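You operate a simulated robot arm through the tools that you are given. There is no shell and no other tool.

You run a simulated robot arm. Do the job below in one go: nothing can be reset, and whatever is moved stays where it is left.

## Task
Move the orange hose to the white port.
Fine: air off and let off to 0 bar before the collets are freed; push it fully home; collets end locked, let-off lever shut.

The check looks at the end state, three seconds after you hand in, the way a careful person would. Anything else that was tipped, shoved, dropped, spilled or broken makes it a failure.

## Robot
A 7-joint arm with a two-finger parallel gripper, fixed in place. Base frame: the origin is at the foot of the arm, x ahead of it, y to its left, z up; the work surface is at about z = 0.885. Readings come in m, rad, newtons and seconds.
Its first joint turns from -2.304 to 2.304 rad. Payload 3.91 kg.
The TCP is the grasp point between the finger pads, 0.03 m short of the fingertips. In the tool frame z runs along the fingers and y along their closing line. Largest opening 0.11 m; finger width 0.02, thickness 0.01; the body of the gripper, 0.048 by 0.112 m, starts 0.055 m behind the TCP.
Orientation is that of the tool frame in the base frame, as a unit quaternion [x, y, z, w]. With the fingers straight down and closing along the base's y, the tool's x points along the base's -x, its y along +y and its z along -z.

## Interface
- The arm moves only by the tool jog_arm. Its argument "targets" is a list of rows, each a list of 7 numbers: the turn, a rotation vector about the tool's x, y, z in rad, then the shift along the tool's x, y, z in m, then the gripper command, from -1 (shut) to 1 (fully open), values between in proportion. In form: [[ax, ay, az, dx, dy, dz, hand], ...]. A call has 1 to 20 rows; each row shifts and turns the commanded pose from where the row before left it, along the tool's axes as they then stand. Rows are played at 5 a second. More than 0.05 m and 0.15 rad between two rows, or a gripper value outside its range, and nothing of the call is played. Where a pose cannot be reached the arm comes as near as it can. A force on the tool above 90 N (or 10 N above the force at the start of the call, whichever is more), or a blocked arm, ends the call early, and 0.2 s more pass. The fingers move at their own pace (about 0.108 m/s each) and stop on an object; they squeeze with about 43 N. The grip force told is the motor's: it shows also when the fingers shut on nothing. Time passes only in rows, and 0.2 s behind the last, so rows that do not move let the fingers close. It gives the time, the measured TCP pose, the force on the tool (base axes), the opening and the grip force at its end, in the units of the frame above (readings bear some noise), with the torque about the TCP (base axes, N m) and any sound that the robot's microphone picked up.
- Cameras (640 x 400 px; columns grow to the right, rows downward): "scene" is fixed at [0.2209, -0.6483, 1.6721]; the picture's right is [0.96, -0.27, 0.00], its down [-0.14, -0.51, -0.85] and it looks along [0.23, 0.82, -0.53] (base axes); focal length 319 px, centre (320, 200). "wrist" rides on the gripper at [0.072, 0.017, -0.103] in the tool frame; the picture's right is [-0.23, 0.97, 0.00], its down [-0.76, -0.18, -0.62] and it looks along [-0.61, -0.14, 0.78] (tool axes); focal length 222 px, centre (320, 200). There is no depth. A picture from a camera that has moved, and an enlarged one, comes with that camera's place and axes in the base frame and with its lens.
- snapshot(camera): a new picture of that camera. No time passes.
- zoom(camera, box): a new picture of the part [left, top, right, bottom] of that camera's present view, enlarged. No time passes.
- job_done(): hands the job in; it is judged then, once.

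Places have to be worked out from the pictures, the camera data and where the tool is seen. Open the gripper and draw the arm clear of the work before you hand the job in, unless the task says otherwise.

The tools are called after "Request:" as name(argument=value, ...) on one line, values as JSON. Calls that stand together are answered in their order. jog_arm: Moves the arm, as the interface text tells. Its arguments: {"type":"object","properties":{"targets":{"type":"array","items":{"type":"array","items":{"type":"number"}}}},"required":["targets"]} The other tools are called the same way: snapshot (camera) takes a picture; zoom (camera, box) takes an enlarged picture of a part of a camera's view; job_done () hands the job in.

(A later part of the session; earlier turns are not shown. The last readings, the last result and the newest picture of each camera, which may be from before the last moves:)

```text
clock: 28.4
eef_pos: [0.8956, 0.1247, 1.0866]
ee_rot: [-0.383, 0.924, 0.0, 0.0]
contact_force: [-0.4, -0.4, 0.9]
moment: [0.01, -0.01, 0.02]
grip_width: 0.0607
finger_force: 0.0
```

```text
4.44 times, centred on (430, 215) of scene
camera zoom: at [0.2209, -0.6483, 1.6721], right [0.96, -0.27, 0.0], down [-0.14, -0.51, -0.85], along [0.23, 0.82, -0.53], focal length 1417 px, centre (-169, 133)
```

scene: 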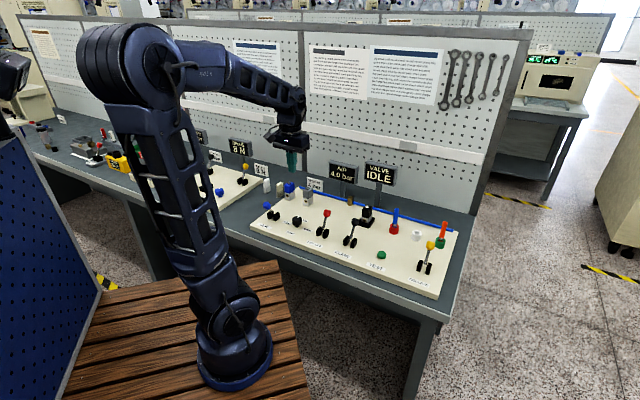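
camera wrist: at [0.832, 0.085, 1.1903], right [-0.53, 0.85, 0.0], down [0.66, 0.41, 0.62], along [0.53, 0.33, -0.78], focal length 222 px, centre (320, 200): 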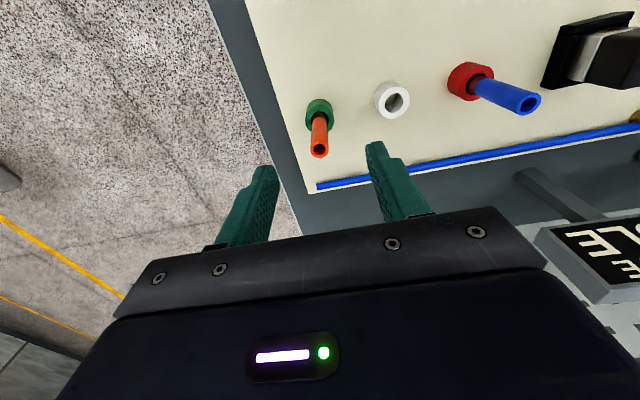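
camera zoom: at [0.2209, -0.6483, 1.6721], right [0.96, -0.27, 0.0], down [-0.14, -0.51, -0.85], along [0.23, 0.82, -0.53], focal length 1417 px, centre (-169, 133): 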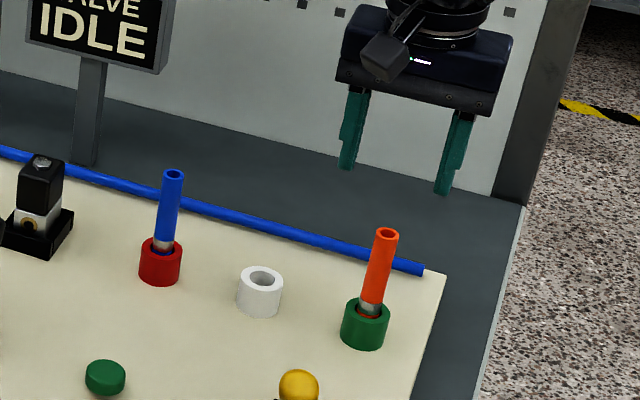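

Hose axis is at about a≈-0.547, b≈0.731, so I shift 9 mm back and descend so the fingertips stop ~2 cm above the green collet, then grip.

Request:
jog_arm(targets=[[0, 0, 0, -0.009, -0.001, 0.02, 0.1], [0, 0, 0, 0, 0, 0.04, 0.1], [0, 0, 0, 0, 0, 0.04, 0.1], [0, 0, 0, 0, 0, 0, 0.1], [0, 0, 0, 0, 0, 0, 0.1]])

Request:
snapshot(camera="wrist")

Request:
zoom(camera="scene", box=[380, 170, 480, 260])

```text
clock: 29.6
eef_pos: [0.9012, 0.1295, 0.9875]
ee_rot: [-0.384, 0.923, 0.001, 0.0]
contact_force: [0.1, 0.6, -0.1]
moment: [0.02, 0.0, 0.03]
grip_width: 0.0603
finger_force: 0.1
```

```text
taken
camera wrist: at [0.8386, 0.0904, 1.0914], right [-0.53, 0.85, 0.0], down [0.66, 0.41, 0.62], along [0.53, 0.33, -0.78], focal length 222 px, centre (320, 200)
```

wrist: 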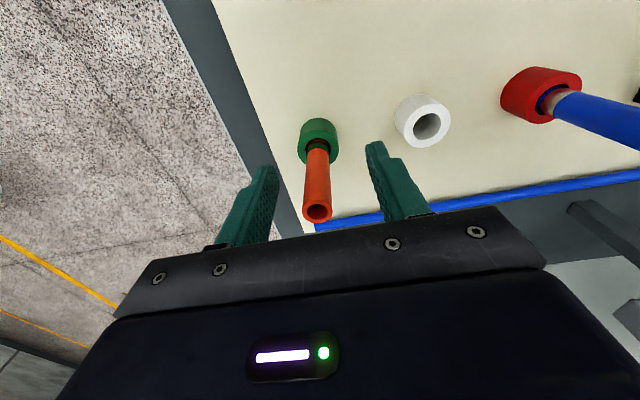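

```text
4.44 times, centred on (430, 215) of scene
camera zoom: at [0.2209, -0.6483, 1.6721], right [0.96, -0.27, 0.0], down [-0.14, -0.51, -0.85], along [0.23, 0.82, -0.53], focal length 1417 px, centre (-169, 133)
```

zoom: 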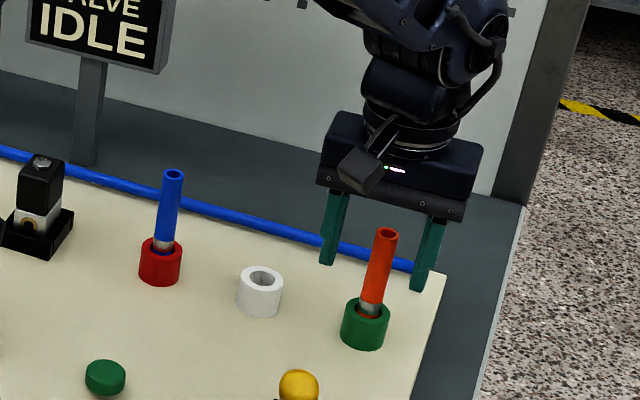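

The hose sits between the fingers, centred within ~2–3 mm. I close on it.

Request:
jog_arm(targets=[[0, 0, 0, 0, 0, 0, -0.3], [0, 0, 0, 0, 0, 0, -0.5], [0, 0, 0, 0, 0, 0, -1], [0, 0, 0, 0, 0, 0, -1], [0, 0, 0, 0, 0, 0, -1]])

Request:
zoom(camera="wrist", box=[260, 80, 480, 240])

Request:
zoom(camera="scene", box=[380, 170, 480, 260])

```text
clock: 30.8
eef_pos: [0.9028, 0.1286, 0.988]
ee_rot: [-0.383, 0.924, 0.0, 0.0]
contact_force: [6.9, -8.6, 0.2]
moment: [-0.56, -0.51, -0.16]
grip_width: 0.0153
finger_force: 42.7
```

```text
2.50 times, centred on (370, 160) of wrist
camera zoom: at [0.839, 0.0896, 1.0916], right [-0.53, 0.85, 0.0], down [0.66, 0.41, 0.62], along [0.53, 0.33, -0.78], focal length 555 px, centre (195, 300)
```

zoom: 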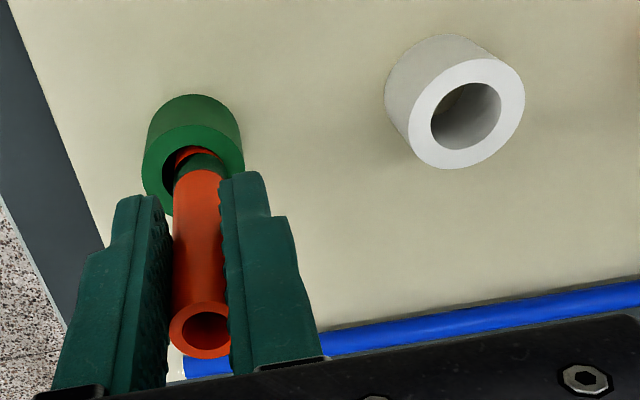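

```text
4.44 times, centred on (430, 215) of scene
camera zoom: at [0.2209, -0.6483, 1.6721], right [0.96, -0.27, 0.0], down [-0.14, -0.51, -0.85], along [0.23, 0.82, -0.53], focal length 1417 px, centre (-169, 133)
```

zoom: 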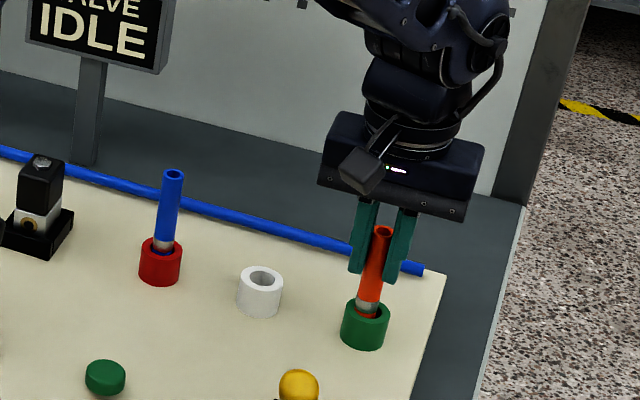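

Gripped (15 mm). I ease 2 mm toward the load to centre, then draw the hose straight up in small steps.

Request:
jog_arm(targets=[[0, 0, 0, 0, -0.002, 0, -1], [0, 0, 0, 0, 0, 0, -1], [0, 0, 0, 0, 0, -0.008, -1], [0, 0, 0, 0, 0, -0.008, -1], [0, 0, 0, 0, 0, 0, -1]])

Request:
zoom(camera="scene", box=[380, 170, 480, 260])

Request:
zoom(camera="wrist", box=[260, 80, 480, 240])

```text
clock: 32.0
eef_pos: [0.9022, 0.1279, 1.0034]
ee_rot: [-0.383, 0.924, 0.0, 0.0]
contact_force: [-0.7, -1.1, -0.1]
moment: [-0.01, 0.01, 0.0]
grip_width: 0.0154
finger_force: 42.7
```

```text
4.44 times, centred on (430, 215) of scene
camera zoom: at [0.2209, -0.6483, 1.6721], right [0.96, -0.27, 0.0], down [-0.14, -0.51, -0.85], along [0.23, 0.82, -0.53], focal length 1417 px, centre (-169, 133)
```

zoom: 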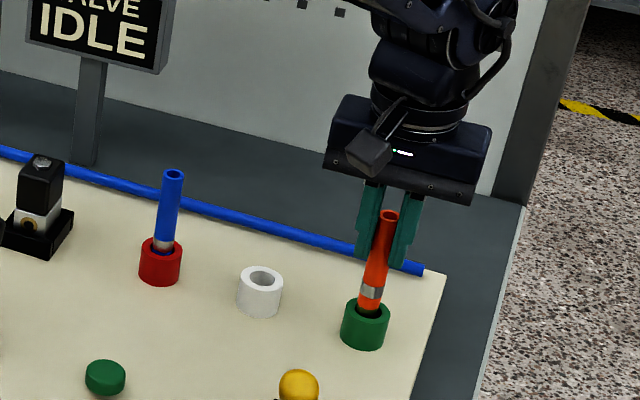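

```text
2.50 times, centred on (370, 160) of wrist
camera zoom: at [0.8402, 0.0883, 1.1078], right [-0.53, 0.85, 0.0], down [0.66, 0.41, 0.62], along [0.53, 0.33, -0.78], focal length 555 px, centre (195, 300)
```

zoom: 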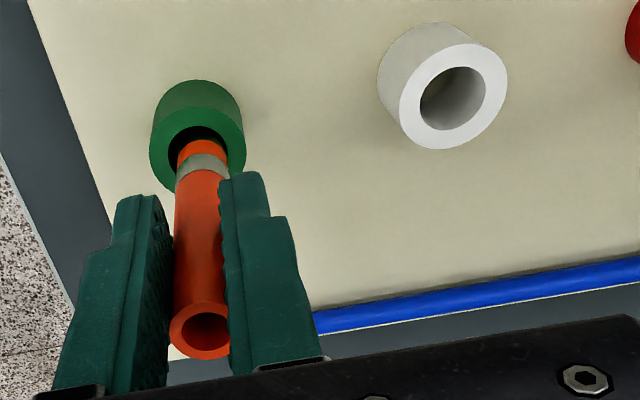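

No pulling resistance; the hose rises freely, and its grey band marks the home depth (just above the collet). I keep lifting.

Request:
jog_arm(targets=[[0, 0, 0, 0, 0, -0.02, -1], [0, 0, 0, 0, 0, -0.02, -1], [0, 0, 0, 0, 0, -0.02, -1], [0, 0, 0, 0, 0, -0.02, -1], [0, 0, 0, 0, 0, 0, -1]])

Request:
zoom(camera="scene", box=[360, 150, 480, 260])

Request:
zoom(camera="wrist", box=[260, 60, 480, 240])

```text
clock: 33.2
eef_pos: [0.9005, 0.1249, 1.0837]
ee_rot: [-0.383, 0.924, 0.0, 0.001]
contact_force: [0.2, 0.3, -0.1]
moment: [-0.02, -0.01, 0.0]
grip_width: 0.0152
finger_force: 43.3
```

```text
3.64 times, centred on (420, 205) of scene
camera zoom: at [0.2209, -0.6483, 1.6721], right [0.96, -0.27, 0.0], down [-0.14, -0.51, -0.85], along [0.23, 0.82, -0.53], focal length 1160 px, centre (-44, 182)
```

zoom: 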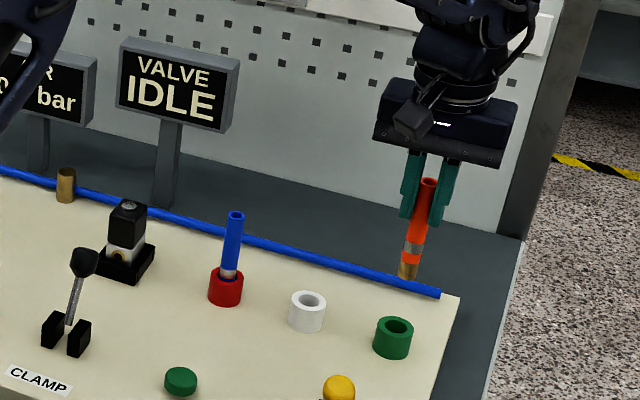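

```text
2.22 times, centred on (370, 150) of wrist
camera zoom: at [0.8373, 0.0864, 1.1878], right [-0.53, 0.85, 0.0], down [0.66, 0.41, 0.62], along [0.53, 0.33, -0.78], focal length 494 px, centre (209, 311)
```

zoom: 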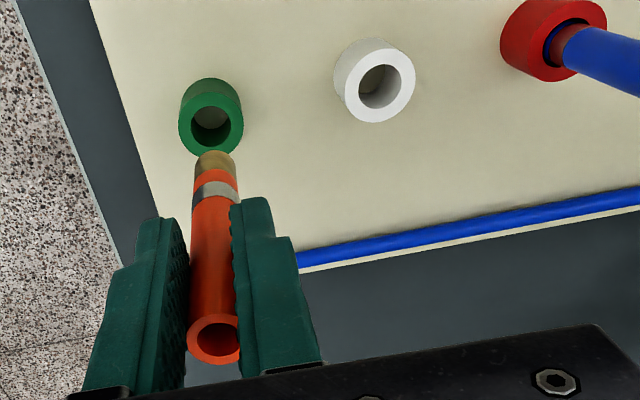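

The hose is fully out with its brass tip visible. I enlarge on the green and white collets to measure the exact displacement between them.

Request:
zoom(camera="wrist", box=[320, 70, 460, 150])

Request:
zoom(camera="scene", box=[400, 200, 480, 260])

```text
4.57 times, centred on (390, 110) of wrist
camera zoom: at [0.8373, 0.0864, 1.1878], right [-0.53, 0.85, 0.0], down [0.66, 0.41, 0.62], along [0.53, 0.33, -0.78], focal length 1015 px, centre (0, 611)
```

zoom: 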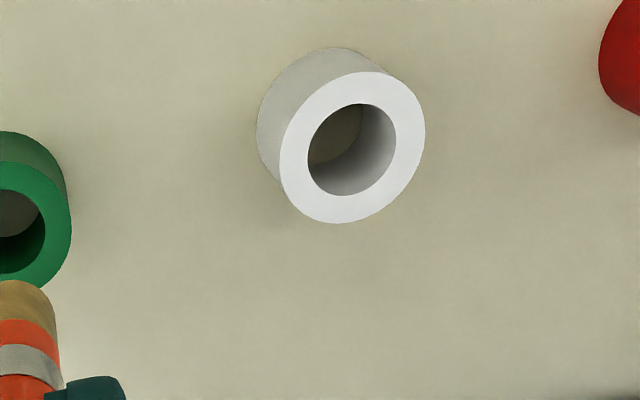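

```text
6.67 times, centred on (440, 230) of scene
camera zoom: at [0.2209, -0.6483, 1.6721], right [0.96, -0.27, 0.0], down [-0.14, -0.51, -0.85], along [0.23, 0.82, -0.53], focal length 2126 px, centre (-480, 0)
```

zoom: 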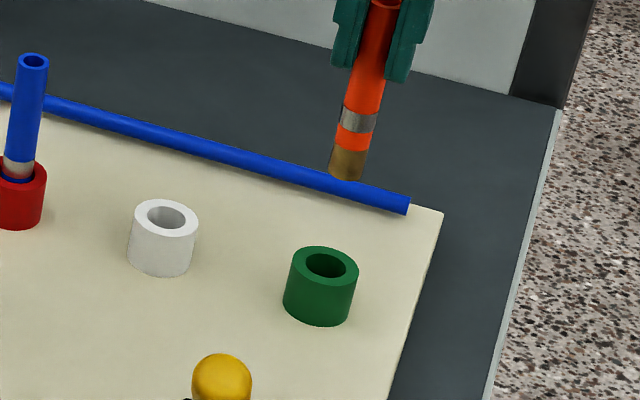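

I take one more enlargement with both collets fully in frame.

Request:
zoom(camera="wrist", box=[290, 70, 430, 158])

```text
4.55 times, centred on (360, 114) of wrist
camera zoom: at [0.8373, 0.0864, 1.1878], right [-0.53, 0.85, 0.0], down [0.66, 0.41, 0.62], along [0.53, 0.33, -0.78], focal length 1010 px, centre (138, 591)
```

zoom: 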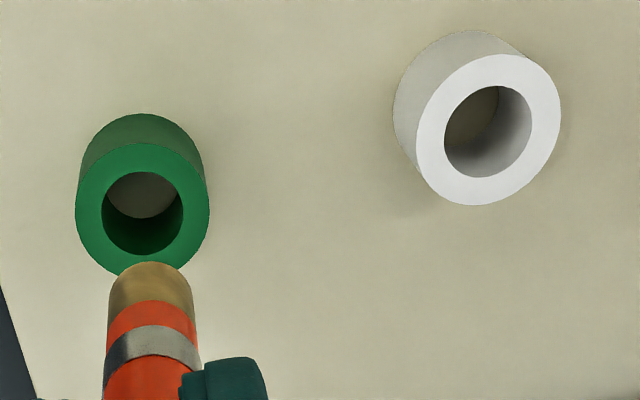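

The measured offset green→white is about +0.085 m along a and ~0 in b. I carry the hose over at this height and check its alignment above the white port.

Request:
jog_arm(targets=[[0, 0, 0, 0, 0.028, 0, -1], [0, 0, 0, 0, 0.028, 0, -1], [0, 0, 0, 0, 0.0288, 0, -1], [0, 0, 0, 0, 0, 0, -1], [0, 0, 0, 0, 0, 0, -1]])

Request:
zoom(camera="wrist", box=[240, 70, 400, 190])

Request:
zoom(camera="scene", box=[380, 190, 460, 250])

```text
clock: 34.4
eef_pos: [0.8425, 0.1861, 1.0843]
ee_rot: [-0.383, 0.924, 0.0, -0.001]
contact_force: [0.4, 0.4, -0.4]
moment: [0.0, 0.03, 0.04]
grip_width: 0.0152
finger_force: 43.1
```

```text
3.33 times, centred on (320, 130) of wrist
camera zoom: at [0.7793, 0.1469, 1.1881], right [-0.53, 0.85, 0.0], down [0.66, 0.41, 0.62], along [0.53, 0.33, -0.78], focal length 740 px, centre (320, 433)
```

zoom: 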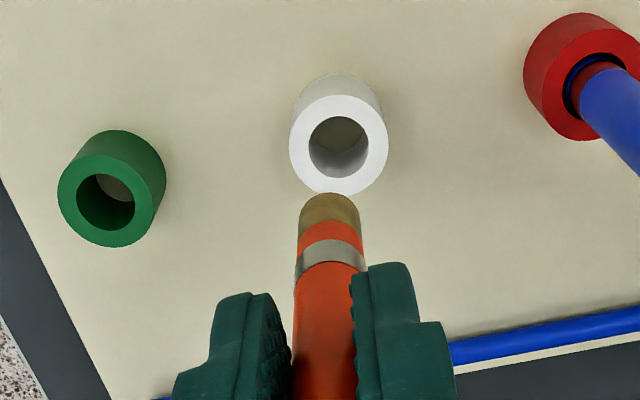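

```text
6.67 times, centred on (420, 220) of scene
camera zoom: at [0.2209, -0.6483, 1.6721], right [0.96, -0.27, 0.0], down [-0.14, -0.51, -0.85], along [0.23, 0.82, -0.53], focal length 2126 px, centre (-347, 67)
```

zoom: 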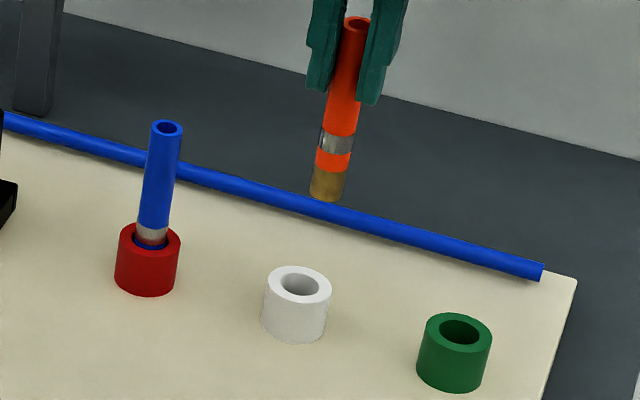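

In matching views the white hole sits slightly further left of the hose than the green one did: I judge a residual of +4–5 mm in a and -1 mm in b. I correct that, lower to just above the collar and recheck.

Request:
jog_arm(targets=[[0, 0, 0, 0.001, 0.0045, 0, -1], [0, 0, 0, 0, 0, 0.015, -1], [0, 0, 0, 0, 0, 0.015, -1], [0, 0, 0, 0, 0, 0, -1], [0, 0, 0, 0, 0, 0, -1]])

Request:
zoom(camera="wrist", box=[240, 70, 400, 190])

Request:
zoom(camera="scene", box=[380, 190, 460, 250])

```text
clock: 35.6
eef_pos: [0.8374, 0.1878, 1.0541]
ee_rot: [-0.383, 0.924, 0.0, 0.0]
contact_force: [-0.1, -1.3, -0.2]
moment: [0.02, -0.01, 0.01]
grip_width: 0.0146
finger_force: 43.3
```

```text
3.33 times, centred on (320, 130) of wrist
camera zoom: at [0.7749, 0.1495, 1.158], right [-0.53, 0.85, 0.0], down [0.66, 0.41, 0.62], along [0.53, 0.33, -0.78], focal length 740 px, centre (320, 433)
```

zoom: 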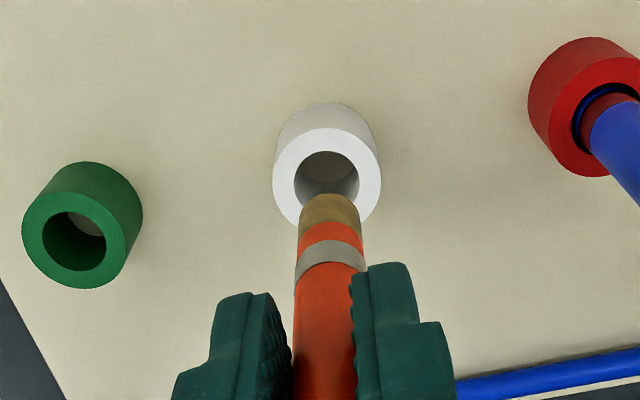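

```text
6.67 times, centred on (420, 220) of scene
camera zoom: at [0.2209, -0.6483, 1.6721], right [0.96, -0.27, 0.0], down [-0.14, -0.51, -0.85], along [0.23, 0.82, -0.53], focal length 2126 px, centre (-347, 67)
```

zoom: 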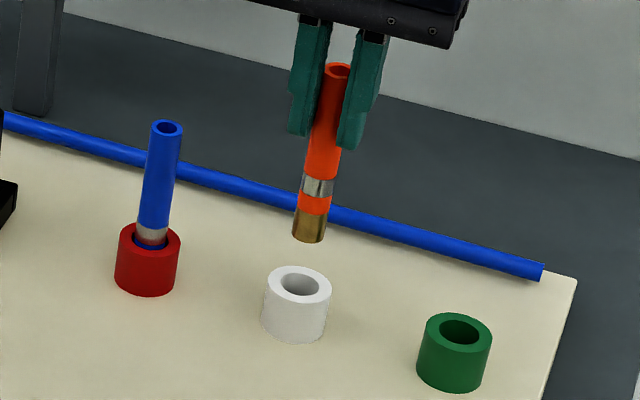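

Both views now agree: the hose axis is over the white hole within ~1 mm, tip about 33 mm above the collar. I lower until the tip is just entering and check the forces.

Request:
jog_arm(targets=[[0, 0, 0, 0, 0, 0.014, -1], [0, 0, 0, 0, 0, 0.014, -1], [0, 0, 0, 0, 0, 0.006, -1], [0, 0, 0, 0, 0, 0.006, -1], [0, 0, 0, 0, 0, 0, -1]])

Request:
zoom(camera="wrist", box=[240, 70, 400, 190])

Request:
zoom(camera="scene", box=[380, 190, 460, 250])

```text
clock: 36.8
eef_pos: [0.8386, 0.189, 1.014]
ee_rot: [-0.384, 0.923, 0.0, 0.0]
contact_force: [0.5, -0.2, -0.8]
moment: [0.0, 0.02, 0.03]
grip_width: 0.0148
finger_force: 43.3
```

```text
3.33 times, centred on (320, 130) of wrist
camera zoom: at [0.7757, 0.1496, 1.1177], right [-0.53, 0.85, 0.0], down [0.66, 0.41, 0.62], along [0.53, 0.33, -0.78], focal length 740 px, centre (320, 433)
```

zoom: 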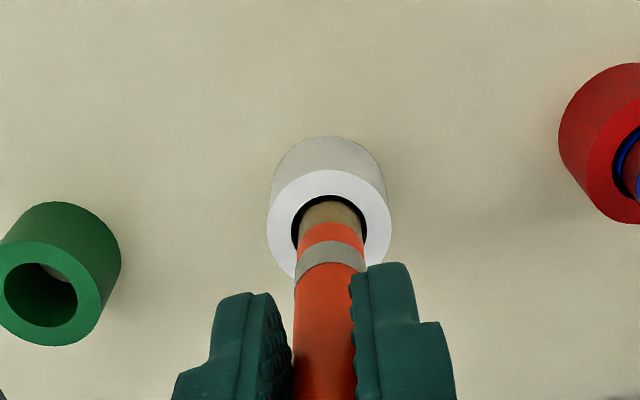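

```text
6.67 times, centred on (420, 220) of scene
camera zoom: at [0.2209, -0.6483, 1.6721], right [0.96, -0.27, 0.0], down [-0.14, -0.51, -0.85], along [0.23, 0.82, -0.53], focal length 2126 px, centre (-347, 67)
```

zoom: 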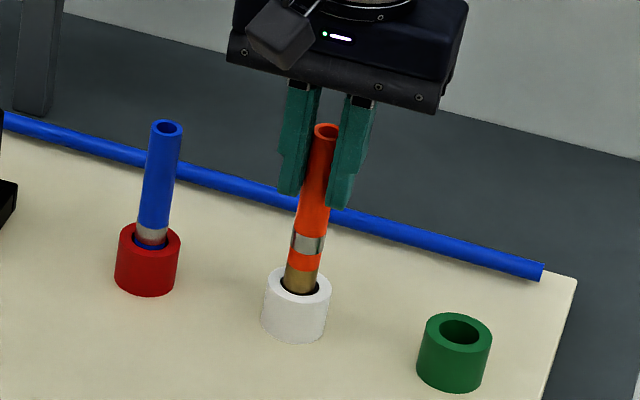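

The tip is inside the white port with no contact force. I continue down in small steps toward the home depth (TCP z≈0.988) and watch for the bottom.

Request:
jog_arm(targets=[[0, 0, 0, 0, 0, 0.006, -1], [0, 0, 0, 0, 0, 0.006, -1], [0, 0, 0, 0, 0, 0.006, -1], [0, 0, 0, 0, 0, 0.004, -1], [0, 0, 0, 0, 0, 0, -1]])

Request:
zoom(camera="wrist", box=[240, 70, 400, 190])

Request:
zoom(camera="scene", box=[380, 190, 460, 250])

```text
clock: 38.0
eef_pos: [0.8398, 0.1896, 0.992]
ee_rot: [-0.383, 0.924, 0.0, 0.0]
contact_force: [0.1, 0.0, -0.3]
moment: [0.01, -0.01, 0.04]
grip_width: 0.0144
finger_force: 43.3
```

```text
3.33 times, centred on (320, 130) of wrist
camera zoom: at [0.7763, 0.1505, 1.0955], right [-0.53, 0.85, 0.0], down [0.66, 0.41, 0.62], along [0.53, 0.33, -0.78], focal length 740 px, centre (320, 433)
```

zoom: 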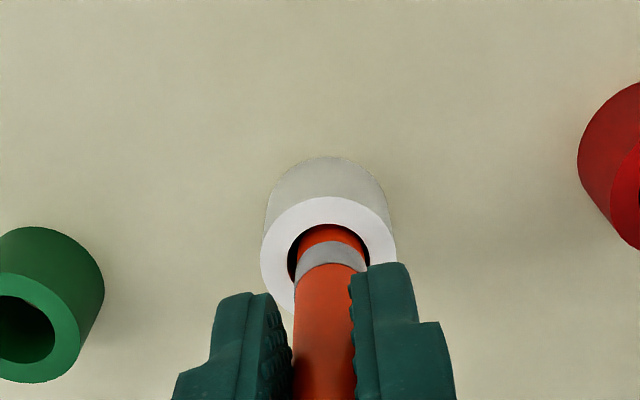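

```text
6.67 times, centred on (420, 220) of scene
camera zoom: at [0.2209, -0.6483, 1.6721], right [0.96, -0.27, 0.0], down [-0.14, -0.51, -0.85], along [0.23, 0.82, -0.53], focal length 2126 px, centre (-347, 67)
```

zoom: 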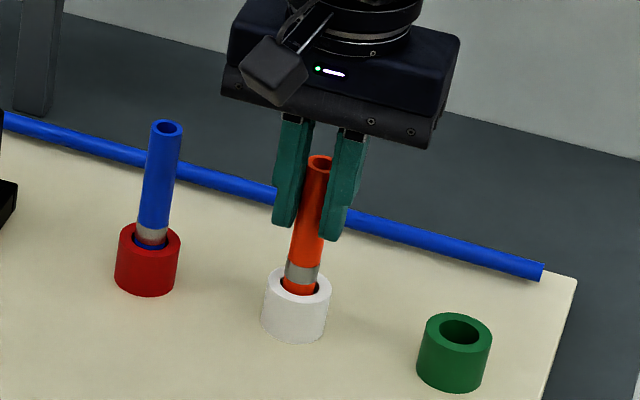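

Still no contact, and the grey band is still a few mm higher than on the blue hose. I push on in 3 mm steps.

Request:
jog_arm(targets=[[0, 0, 0, 0, 0, 0.003, -1], [0, 0, 0, 0, 0, 0.003, -1], [0, 0, 0, 0, 0, 0.002, -1], [0, 0, 0, 0, 0, 0, -1]])

Request:
zoom(camera="scene", box=[380, 190, 460, 250])

```text
clock: 39.0
eef_pos: [0.8379, 0.1898, 0.986]
ee_rot: [-0.382, 0.924, 0.0, 0.002]
contact_force: [-0.6, -4.0, 33.1]
moment: [-0.13, -0.26, -0.04]
grip_width: 0.0145
finger_force: 43.4
```

```text
6.67 times, centred on (420, 220) of scene
camera zoom: at [0.2209, -0.6483, 1.6721], right [0.96, -0.27, 0.0], down [-0.14, -0.51, -0.85], along [0.23, 0.82, -0.53], focal length 2126 px, centre (-347, 67)
```

zoom: 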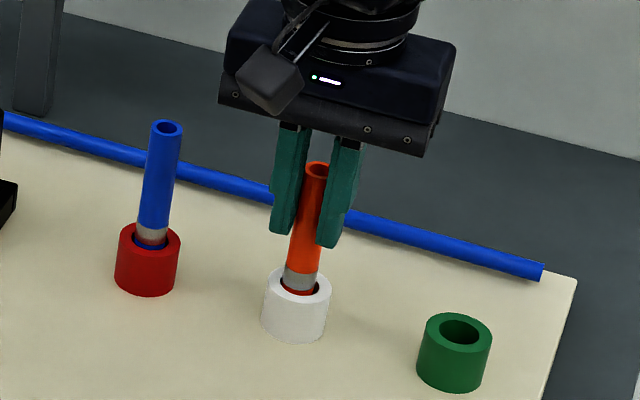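

There is a firm 33 N stop at TCP z≈0.986, matching the original home height. I press 1.5 mm more to make sure it is bottomed, then inspect.

Request:
jog_arm(targets=[[0, 0, 0, 0, 0, 0.0015, -1], [0, 0, 0, 0, 0, 0, -1]])

Request:
zoom(camera="scene", box=[390, 205, 440, 245])

Request:
zoom(camera="wrist", box=[240, 70, 400, 190])

```text
clock: 39.6
eef_pos: [0.838, 0.1918, 0.9806]
ee_rot: [-0.384, 0.923, 0.001, -0.001]
contact_force: [0.1, 0.1, -0.4]
moment: [-0.01, 0.01, 0.0]
grip_width: 0.0001
finger_force: 37.7
```

```text
10.00 times, centred on (415, 225) of scene
camera zoom: at [0.2209, -0.6483, 1.6721], right [0.96, -0.27, 0.0], down [-0.14, -0.51, -0.85], along [0.23, 0.82, -0.53], focal length 3189 px, centre (-630, -50)
```

zoom: 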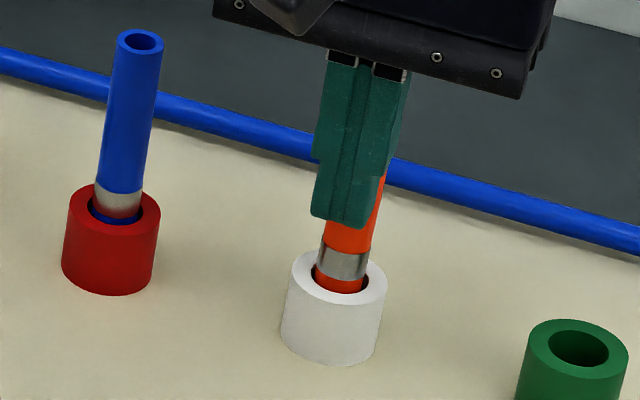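

```text
3.33 times, centred on (320, 130) of wrist
camera zoom: at [0.7747, 0.1507, 1.085], right [-0.53, 0.85, 0.0], down [0.66, 0.41, 0.62], along [0.53, 0.33, -0.78], focal length 740 px, centre (320, 433)
```

zoom: 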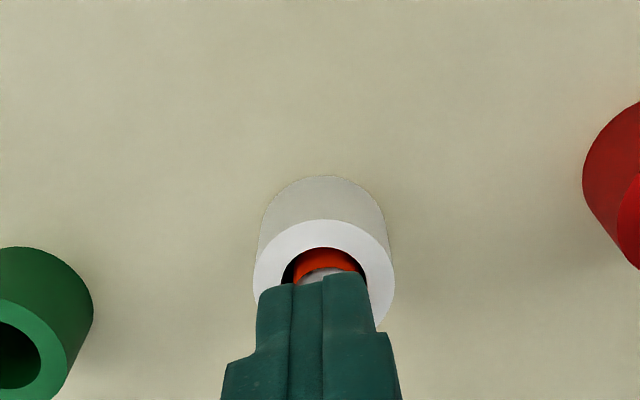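

The hose squeezed out behind the pads — I was gripping it near the pad edge — and it now stands in the white port a few mm short of home. I back the closed fingers away from it, lift clear and open to look.

Request:
jog_arm(targets=[[0, 0, 0, 0.01, 0, 0, -1], [0, 0, 0, 0.015, 0, 0, -1], [0, 0, 0, 0, 0, -0.04, -1], [0, 0, 0, 0, 0, -0.04, -1], [0, 0, 0, 0, 0, -0.04, -1], [0, 0, 0, 0, 0, 0, 0.1], [0, 0, 0, 0, 0, 0, 0.1]])

Request:
zoom(camera="scene", box=[380, 190, 460, 250])

Request:
snapshot(camera="wrist")

Request:
zoom(camera="wrist", box=[240, 90, 400, 210])

```text
clock: 41.2
eef_pos: [0.8222, 0.167, 1.1025]
ee_rot: [-0.383, 0.924, 0.0, 0.0]
contact_force: [-0.1, -1.3, -0.4]
moment: [0.01, 0.05, 0.02]
grip_width: 0.0606
finger_force: 0.2
```

```text
6.67 times, centred on (420, 220) of scene
camera zoom: at [0.2209, -0.6483, 1.6721], right [0.96, -0.27, 0.0], down [-0.14, -0.51, -0.85], along [0.23, 0.82, -0.53], focal length 2126 px, centre (-347, 67)
```

zoom: 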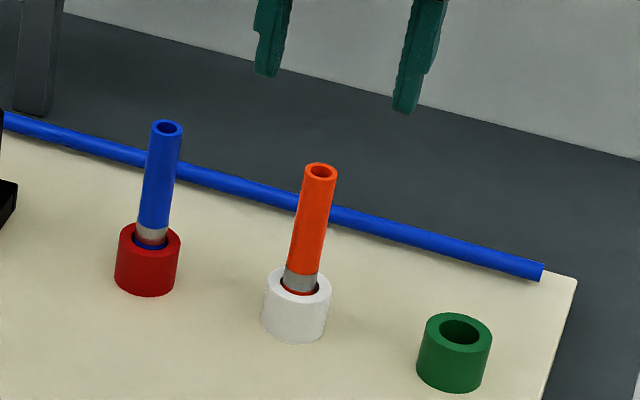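

```text
taken
camera wrist: at [0.7594, 0.1276, 1.2051], right [-0.53, 0.85, 0.0], down [0.66, 0.41, 0.62], along [0.53, 0.33, -0.78], focal length 222 px, centre (320, 200)
```

wrist: 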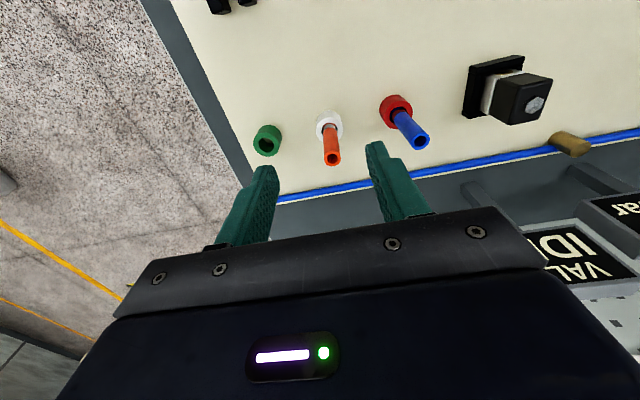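

```text
3.33 times, centred on (320, 150) of wrist
camera zoom: at [0.7594, 0.1276, 1.2051], right [-0.53, 0.85, 0.0], down [0.66, 0.41, 0.62], along [0.53, 0.33, -0.78], focal length 740 px, centre (320, 367)
```

zoom: 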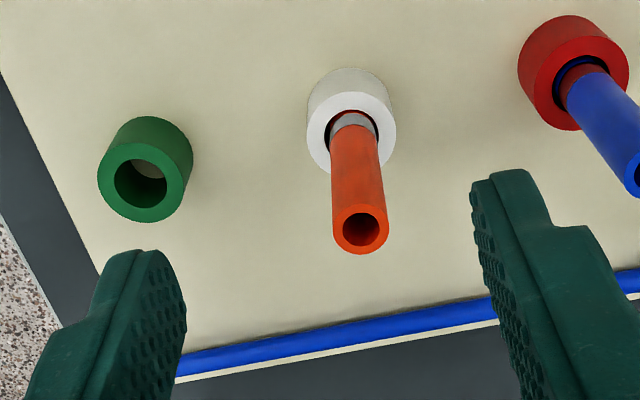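

The hose now stands upright in the white port, looking level with the blue one. To be sure it's fully home I press straight down on its top with closed fingers, starting by hovering above it (a≈-0.458, b≈0.731, top z≈1.01).

Request:
jog_arm(targets=[[0, 0, 0, -0.016, 0.003, 0, -1], [0, 0, 0, -0.016, 0.0025, 0, -1], [0, 0, 0, 0, 0, 0.02, -1], [0, 0, 0, 0, 0, 0.02, -1], [0, 0, 0, 0, 0, 0, -1]])

Request:
zoom(camera="wrist", box=[240, 90, 400, 210])

Request:
zoom(camera="scene", box=[380, 190, 460, 250])

```text
clock: 42.4
eef_pos: [0.8416, 0.1967, 1.0606]
ee_rot: [-0.383, 0.924, 0.0, 0.0]
contact_force: [-0.5, 0.1, -0.1]
moment: [0.03, 0.0, 0.01]
grip_width: 0.0
finger_force: 37.5
```

```text
3.33 times, centred on (320, 150) of wrist
camera zoom: at [0.7774, 0.158, 1.1649], right [-0.53, 0.85, 0.0], down [0.66, 0.41, 0.62], along [0.53, 0.33, -0.78], focal length 740 px, centre (320, 367)
```

zoom: 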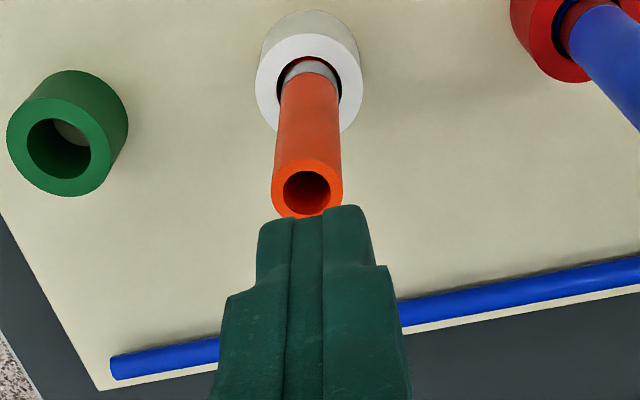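

```text
6.67 times, centred on (420, 220) of scene
camera zoom: at [0.2209, -0.6483, 1.6721], right [0.96, -0.27, 0.0], down [-0.14, -0.51, -0.85], along [0.23, 0.82, -0.53], focal length 2126 px, centre (-347, 67)
```

zoom: 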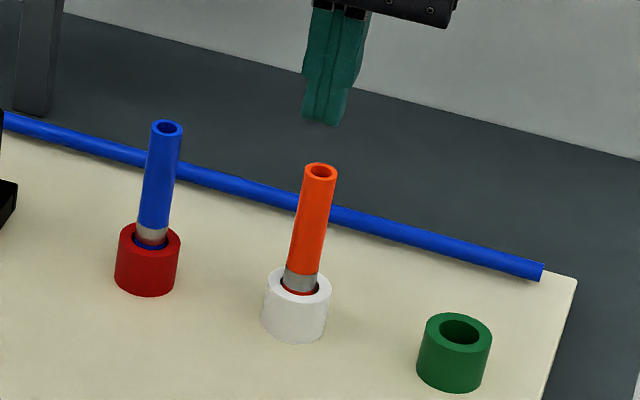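

The finger-tip calibration in the scene view suggests the hose axis is nearer b≈0.737 and its top about z≈0.995. I shift 3 mm back and descend toward contact.

Request:
jog_arm(targets=[[0, 0, 0, -0.003, -0.001, 0.01, -1], [0, 0, 0, 0, 0, 0.01, -1], [0, 0, 0, 0, 0, 0.008, -1], [0, 0, 0, 0, 0, 0, -1]])

Request:
zoom(camera="scene", box=[380, 190, 460, 250])

Request:
zoom(camera="wrist", box=[240, 90, 400, 210])

```text
clock: 43.4
eef_pos: [0.8447, 0.1996, 1.0347]
ee_rot: [-0.383, 0.924, 0.0, 0.0]
contact_force: [0.1, 0.3, -0.6]
moment: [0.0, 0.01, 0.02]
grip_width: 0.0
finger_force: 38.0
```

```text
6.67 times, centred on (420, 220) of scene
camera zoom: at [0.2209, -0.6483, 1.6721], right [0.96, -0.27, 0.0], down [-0.14, -0.51, -0.85], along [0.23, 0.82, -0.53], focal length 2126 px, centre (-347, 67)
```

zoom: 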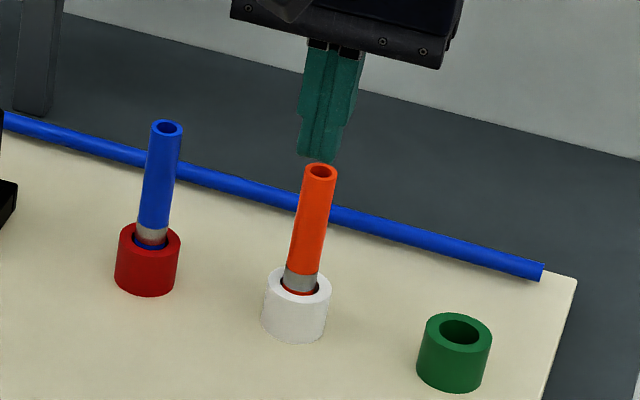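

```text
3.33 times, centred on (320, 150) of wrist
camera zoom: at [0.7807, 0.1604, 1.1384], right [-0.53, 0.85, 0.0], down [0.66, 0.41, 0.62], along [0.53, 0.33, -0.78], focal length 740 px, centre (320, 367)
```

zoom: 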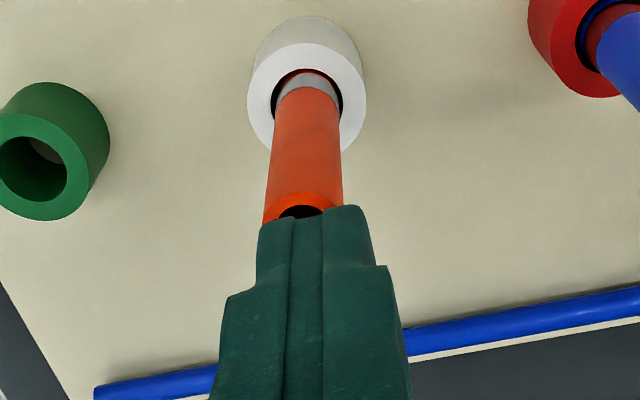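

The fingertips are ~1 cm above the hose rim and ~3 mm too far to +a; I correct and press down gently.

Request:
jog_arm(targets=[[0, 0, 0, 0, -0.003, 0.002, -1], [0, 0, 0, 0, 0, 0.003, -1], [0, 0, 0, 0, 0, 0.003, -1], [0, 0, 0, 0, 0, 0.002, -1], [0, 0, 0, 0, 0, 0, -1]])

Request:
zoom(camera="scene", box=[380, 190, 460, 250])

```text
clock: 44.6
eef_pos: [0.845, 0.1963, 1.0253]
ee_rot: [-0.383, 0.924, 0.0, 0.001]
contact_force: [0.1, 0.7, 0.6]
moment: [0.0, -0.05, -0.01]
grip_width: 0.0
finger_force: 37.7
```

```text
6.67 times, centred on (420, 220) of scene
camera zoom: at [0.2209, -0.6483, 1.6721], right [0.96, -0.27, 0.0], down [-0.14, -0.51, -0.85], along [0.23, 0.82, -0.53], focal length 2126 px, centre (-347, 67)
```

zoom: 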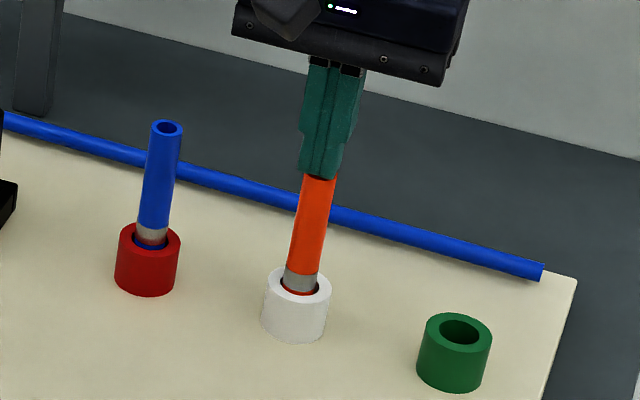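

The tips are right over the rim, about to touch. I press on in 2 mm steps.

Request:
jog_arm(targets=[[0, 0, 0, 0, 0, 0.002, -1], [0, 0, 0, 0, 0, 0.002, -1], [0, 0, 0, 0, 0, 0, -1]])

Request:
zoom(camera="scene", box=[380, 190, 460, 250])

```text
clock: 45.4
eef_pos: [0.8446, 0.1981, 1.0231]
ee_rot: [-0.384, 0.923, 0.0, 0.003]
contact_force: [-0.8, -1.2, 46.1]
moment: [0.03, -0.01, 0.01]
grip_width: 0.0001
finger_force: 38.1
```

```text
6.67 times, centred on (420, 220) of scene
camera zoom: at [0.2209, -0.6483, 1.6721], right [0.96, -0.27, 0.0], down [-0.14, -0.51, -0.85], along [0.23, 0.82, -0.53], focal length 2126 px, centre (-347, 67)
```

zoom: 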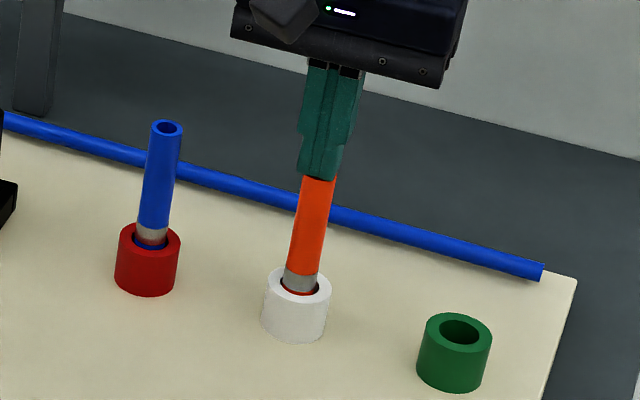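

A pure vertical 46 N with no movement: the hose is bottomed. I lift off and move to above the yellow COLLETS knob at its front position.

Request:
jog_arm(targets=[[0, 0, 0, 0, 0, -0.03, -1], [0, 0, 0, 0, 0, -0.03, -1], [0, 0, 0, 0.038, -0.014, 0, -1], [0, 0, 0, 0.038, -0.014, 0, 0.1], [0, 0, 0, 0.038, -0.014, 0, 0.1], [0, 0, 0, 0.038, -0.014, 0, 0.1], [0, 0, 0, 0.038, -0.014, 0, 0.1], [0, 0, 0, 0, 0, 0, 0.1], [0, 0, 0, 0, 0, 0, 0.1]])

Request:
snapshot(camera="wrist")

Request:
zoom(camera="scene", box=[380, 190, 480, 280])

```text
clock: 47.4
eef_pos: [0.7635, 0.0135, 1.0824]
ee_rot: [-0.383, 0.924, 0.0, 0.001]
contact_force: [0.5, 0.6, -0.5]
moment: [-0.01, -0.01, -0.02]
grip_width: 0.0604
finger_force: 0.1
```

```text
taken
camera wrist: at [0.6997, -0.0256, 1.1859], right [-0.53, 0.85, 0.0], down [0.66, 0.41, 0.62], along [0.53, 0.33, -0.78], focal length 222 px, centre (320, 200)
```

wrist: 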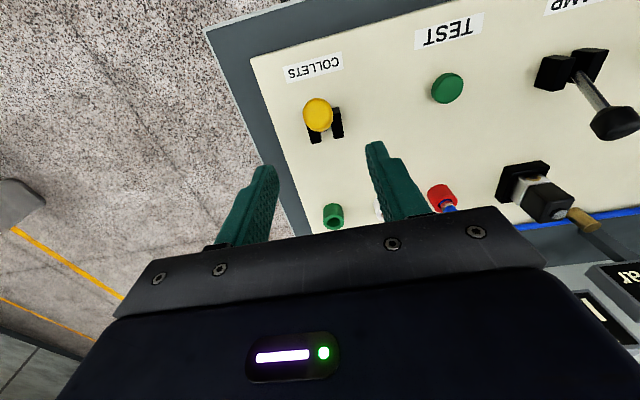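

```text
4.44 times, centred on (430, 235) of scene
camera zoom: at [0.2209, -0.6483, 1.6721], right [0.96, -0.27, 0.0], down [-0.14, -0.51, -0.85], along [0.23, 0.82, -0.53], focal length 1417 px, centre (-169, 44)
```

zoom: 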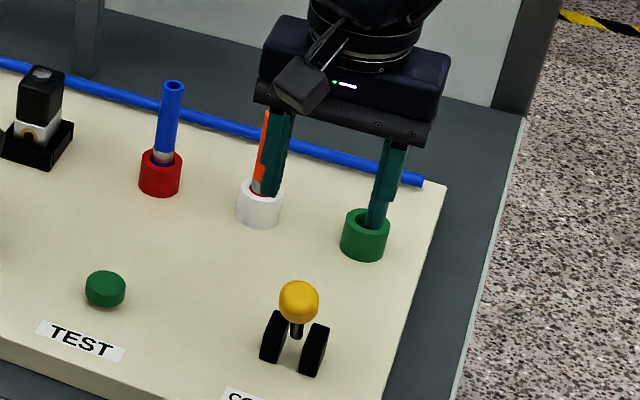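

The knob sits at a≈-0.529, b≈0.546. I align, descend to the same height as before and grip it.

Request:
jog_arm(targets=[[0, 0, 0, 0.002, 0.002, 0.03, 0.1], [0, 0, 0, 0, 0, 0.035, 0.1], [0, 0, 0, 0, 0, 0.035, 0.1], [0, 0, 0, 0, 0, 0, 0.1], [0, 0, 0, 0, 0, 0, -0.2], [0, 0, 0, 0, 0, 0, -1], [0, 0, 0, 0, 0, 0, -1]])

Request:
snapshot(camera="wrist")

```text
clock: 49.0
eef_pos: [0.7601, 0.0118, 0.9824]
ee_rot: [-0.383, 0.924, 0.0, 0.0]
contact_force: [13.1, -8.2, -3.6]
moment: [-0.18, -0.29, -0.02]
grip_width: 0.0273
finger_force: 45.3
```

```text
taken
camera wrist: at [0.6974, -0.0281, 1.0854], right [-0.53, 0.85, 0.0], down [0.66, 0.41, 0.62], along [0.53, 0.33, -0.78], focal length 222 px, centre (320, 200)
```

wrist: 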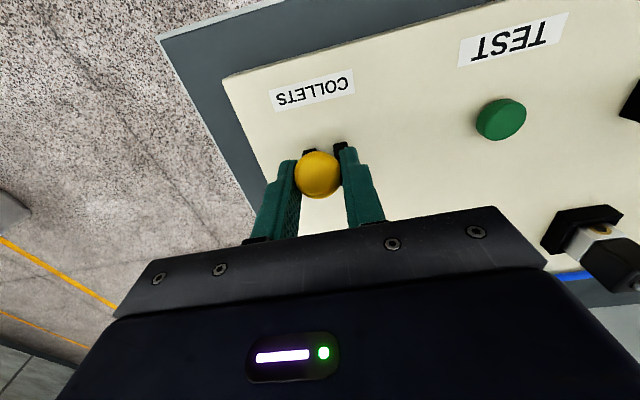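

Good grip with little side load. I swing COLLETS back along its arc to lock.

Request:
jog_arm(targets=[[0, 0, 0, 0, -0.001, 0, -1], [0, 0, 0, -0.0102, 0, -0.0059, -1], [0, 0, 0, -0.0116, 0, -0.0039, -1], [0, 0, 0, -0.0112, 0, -0.0012, -1], [0, 0, 0, -0.0112, 0, 0.0012, -1], [0, 0, 0, -0.0116, 0, 0.0039, -1], [0, 0, 0, -0.0112, 0, 0.0059, -1], [0, 0, 0, -0.002, 0, 0, -1], [0, 0, 0, 0, 0, 0, -1]])

Request:
snapshot(camera="wrist")

Request:
zoom(camera="scene", box=[380, 190, 480, 280])

```text
clock: 51.0
eef_pos: [0.809, 0.059, 0.9812]
ee_rot: [-0.383, 0.924, 0.0, 0.002]
contact_force: [46.7, -39.9, 33.3]
moment: [-1.4, 0.03, 0.57]
grip_width: 0.0269
finger_force: 45.0
```

```text
taken
camera wrist: at [0.7452, 0.0202, 1.0837], right [-0.53, 0.85, 0.0], down [0.66, 0.41, 0.63], along [0.53, 0.33, -0.78], focal length 222 px, centre (320, 200)
```

wrist: 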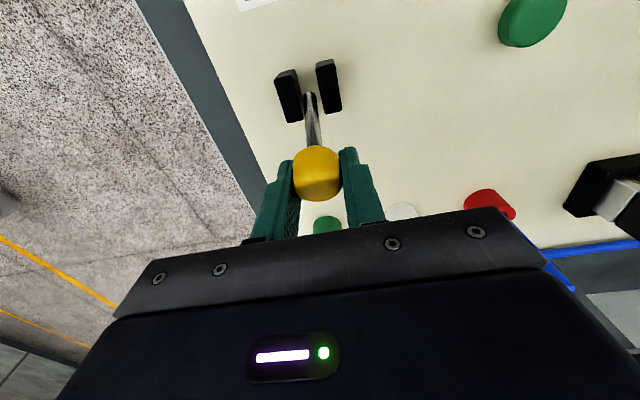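

```text
4.44 times, centred on (430, 235) of scene
camera zoom: at [0.2209, -0.6483, 1.6721], right [0.96, -0.27, 0.0], down [-0.14, -0.51, -0.85], along [0.23, 0.82, -0.53], focal length 1417 px, centre (-169, 44)
```

zoom: 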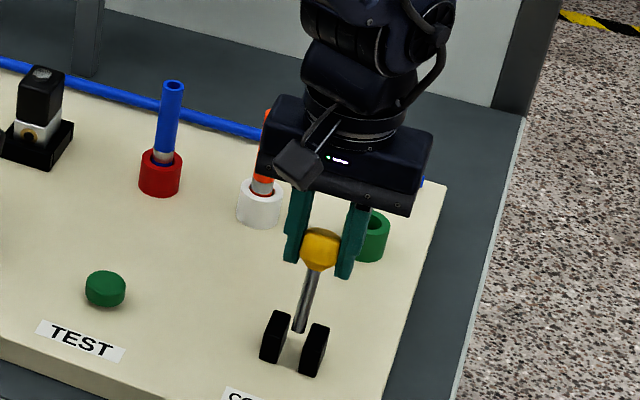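

COLLETS is back at the locked side. I relieve the side load, open, lift, and inspect.

Request:
jog_arm(targets=[[0, 0, 0, 0, -0.002, 0, -1], [0, 0, 0, 0, -0.002, 0, -1], [0, 0, 0, 0, 0, 0, 0.1], [0, 0, 0, 0, 0, 0, 0.1], [0, 0, 0, 0, 0, 0, 0.1], [0, 0, 0, 0, 0, -0.045, 0.1], [0, 0, 0, 0, 0, -0.045, 0.1], [0, 0, 0, 0.03, 0.035, 0, 0.1], [0, 0, 0, 0.03, 0.035, 0, 0.1], [0, 0, 0, 0.03, 0.035, 0, 0.1], [0, 0, 0, 0, 0, 0, 0.1]])

Request:
snapshot(camera="wrist")

Request:
zoom(camera="scene", box=[340, 180, 480, 280])

```text
clock: 53.4
eef_pos: [0.6738, 0.065, 1.0735]
ee_rot: [-0.382, 0.924, 0.0, -0.001]
contact_force: [-0.4, 0.2, -0.7]
moment: [0.0, 0.01, 0.0]
grip_width: 0.0606
finger_force: 0.0
```

```text
taken
camera wrist: at [0.6107, 0.0269, 1.1771], right [-0.53, 0.85, 0.0], down [0.66, 0.41, 0.62], along [0.53, 0.33, -0.78], focal length 222 px, centre (320, 200)
```

wrist: 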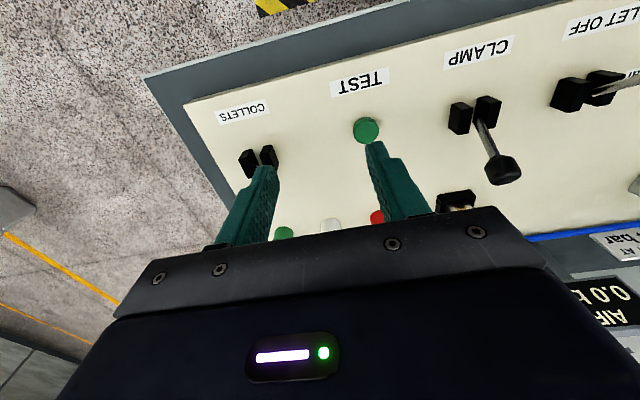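

```text
4.00 times, centred on (410, 230) of scene
camera zoom: at [0.2209, -0.6483, 1.6721], right [0.96, -0.27, 0.0], down [-0.14, -0.51, -0.85], along [0.23, 0.82, -0.53], focal length 1275 px, centre (-40, 80)
```

zoom: 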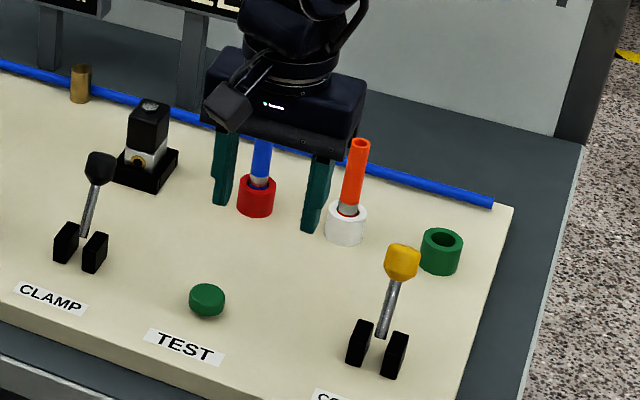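

COLLETS is locked like at the start and the orange hose stands in the white port. Now I move over the red LET OFF knob at its front position.

Request:
jog_arm(targets=[[0, 0, 0, -0.004, 0.0428, 0, 0.1], [0, 0, 0, -0.004, 0.0428, 0, 0.1], [0, 0, 0, -0.004, 0.0428, 0, 0.1], [0, 0, 0, -0.004, 0.0428, 0, 0.1], [0, 0, 0, -0.004, 0.0428, 0, 0.1], [0, 0, 0, -0.004, 0.0428, 0, 0.1], [0, 0, 0, -0.004, 0.0428, 0, 0.1], [0, 0, 0, 0, 0, 0, 0.1], [0, 0, 0, 0, 0, 0, 0.1]])

Request:
snapshot(camera="wrist")

Request:
zoom(camera="scene", box=[400, 190, 460, 250])

```text
clock: 55.4
eef_pos: [0.4771, 0.2986, 1.0724]
ee_rot: [-0.383, 0.924, 0.001, 0.0]
contact_force: [-0.8, -0.5, 0.0]
moment: [-0.01, 0.01, 0.05]
grip_width: 0.0605
finger_force: 0.0
```

```text
taken
camera wrist: at [0.4145, 0.2605, 1.1755], right [-0.53, 0.85, 0.0], down [0.66, 0.41, 0.62], along [0.53, 0.33, -0.78], focal length 222 px, centre (320, 200)
```

wrist: 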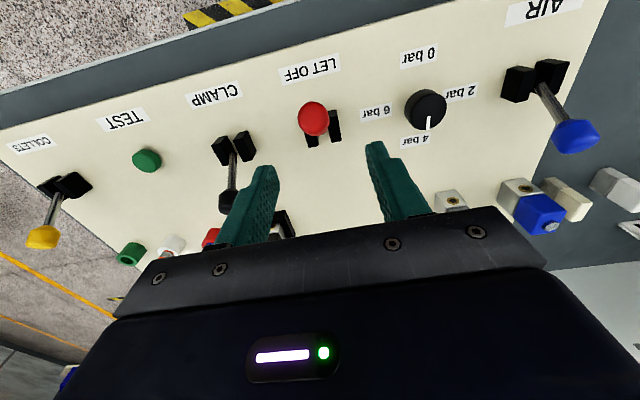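

```text
6.67 times, centred on (430, 220) of scene
camera zoom: at [0.2209, -0.6483, 1.6721], right [0.96, -0.27, 0.0], down [-0.14, -0.51, -0.85], along [0.23, 0.82, -0.53], focal length 2126 px, centre (-413, 67)
```

zoom: 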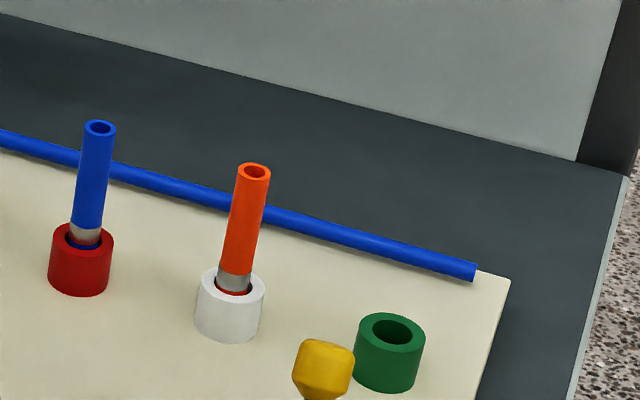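

The orange hose band sits as deep as the blue one's. The red knob is at a≈-0.130, b≈0.546; I align, descend and grip.

Request:
jog_arm(targets=[[0, 0, 0, 0.001, -0.004, 0.03, 0.1], [0, 0, 0, 0, 0, 0.03, 0.1], [0, 0, 0, 0, 0, 0.03, 0.1], [0, 0, 0, 0, 0, 0, 0.1], [0, 0, 0, 0, 0, 0, -0.2], [0, 0, 0, 0, 0, 0, -1], [0, 0, 0, 0, 0, 0, -1]])

Request:
snapshot(camera="wrist")

```text
clock: 57.0
eef_pos: [0.4806, 0.2965, 0.9826]
ee_rot: [-0.383, 0.924, 0.0, 0.0]
contact_force: [12.4, -12.1, -1.7]
moment: [-0.21, -0.26, 0.03]
grip_width: 0.0268
finger_force: 44.8
```

```text
taken
camera wrist: at [0.4173, 0.2574, 1.0864], right [-0.53, 0.85, 0.0], down [0.66, 0.41, 0.62], along [0.53, 0.33, -0.78], focal length 222 px, centre (320, 200)
```

wrist: 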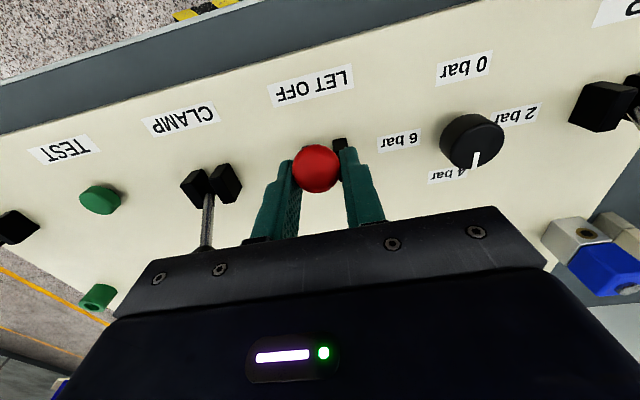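

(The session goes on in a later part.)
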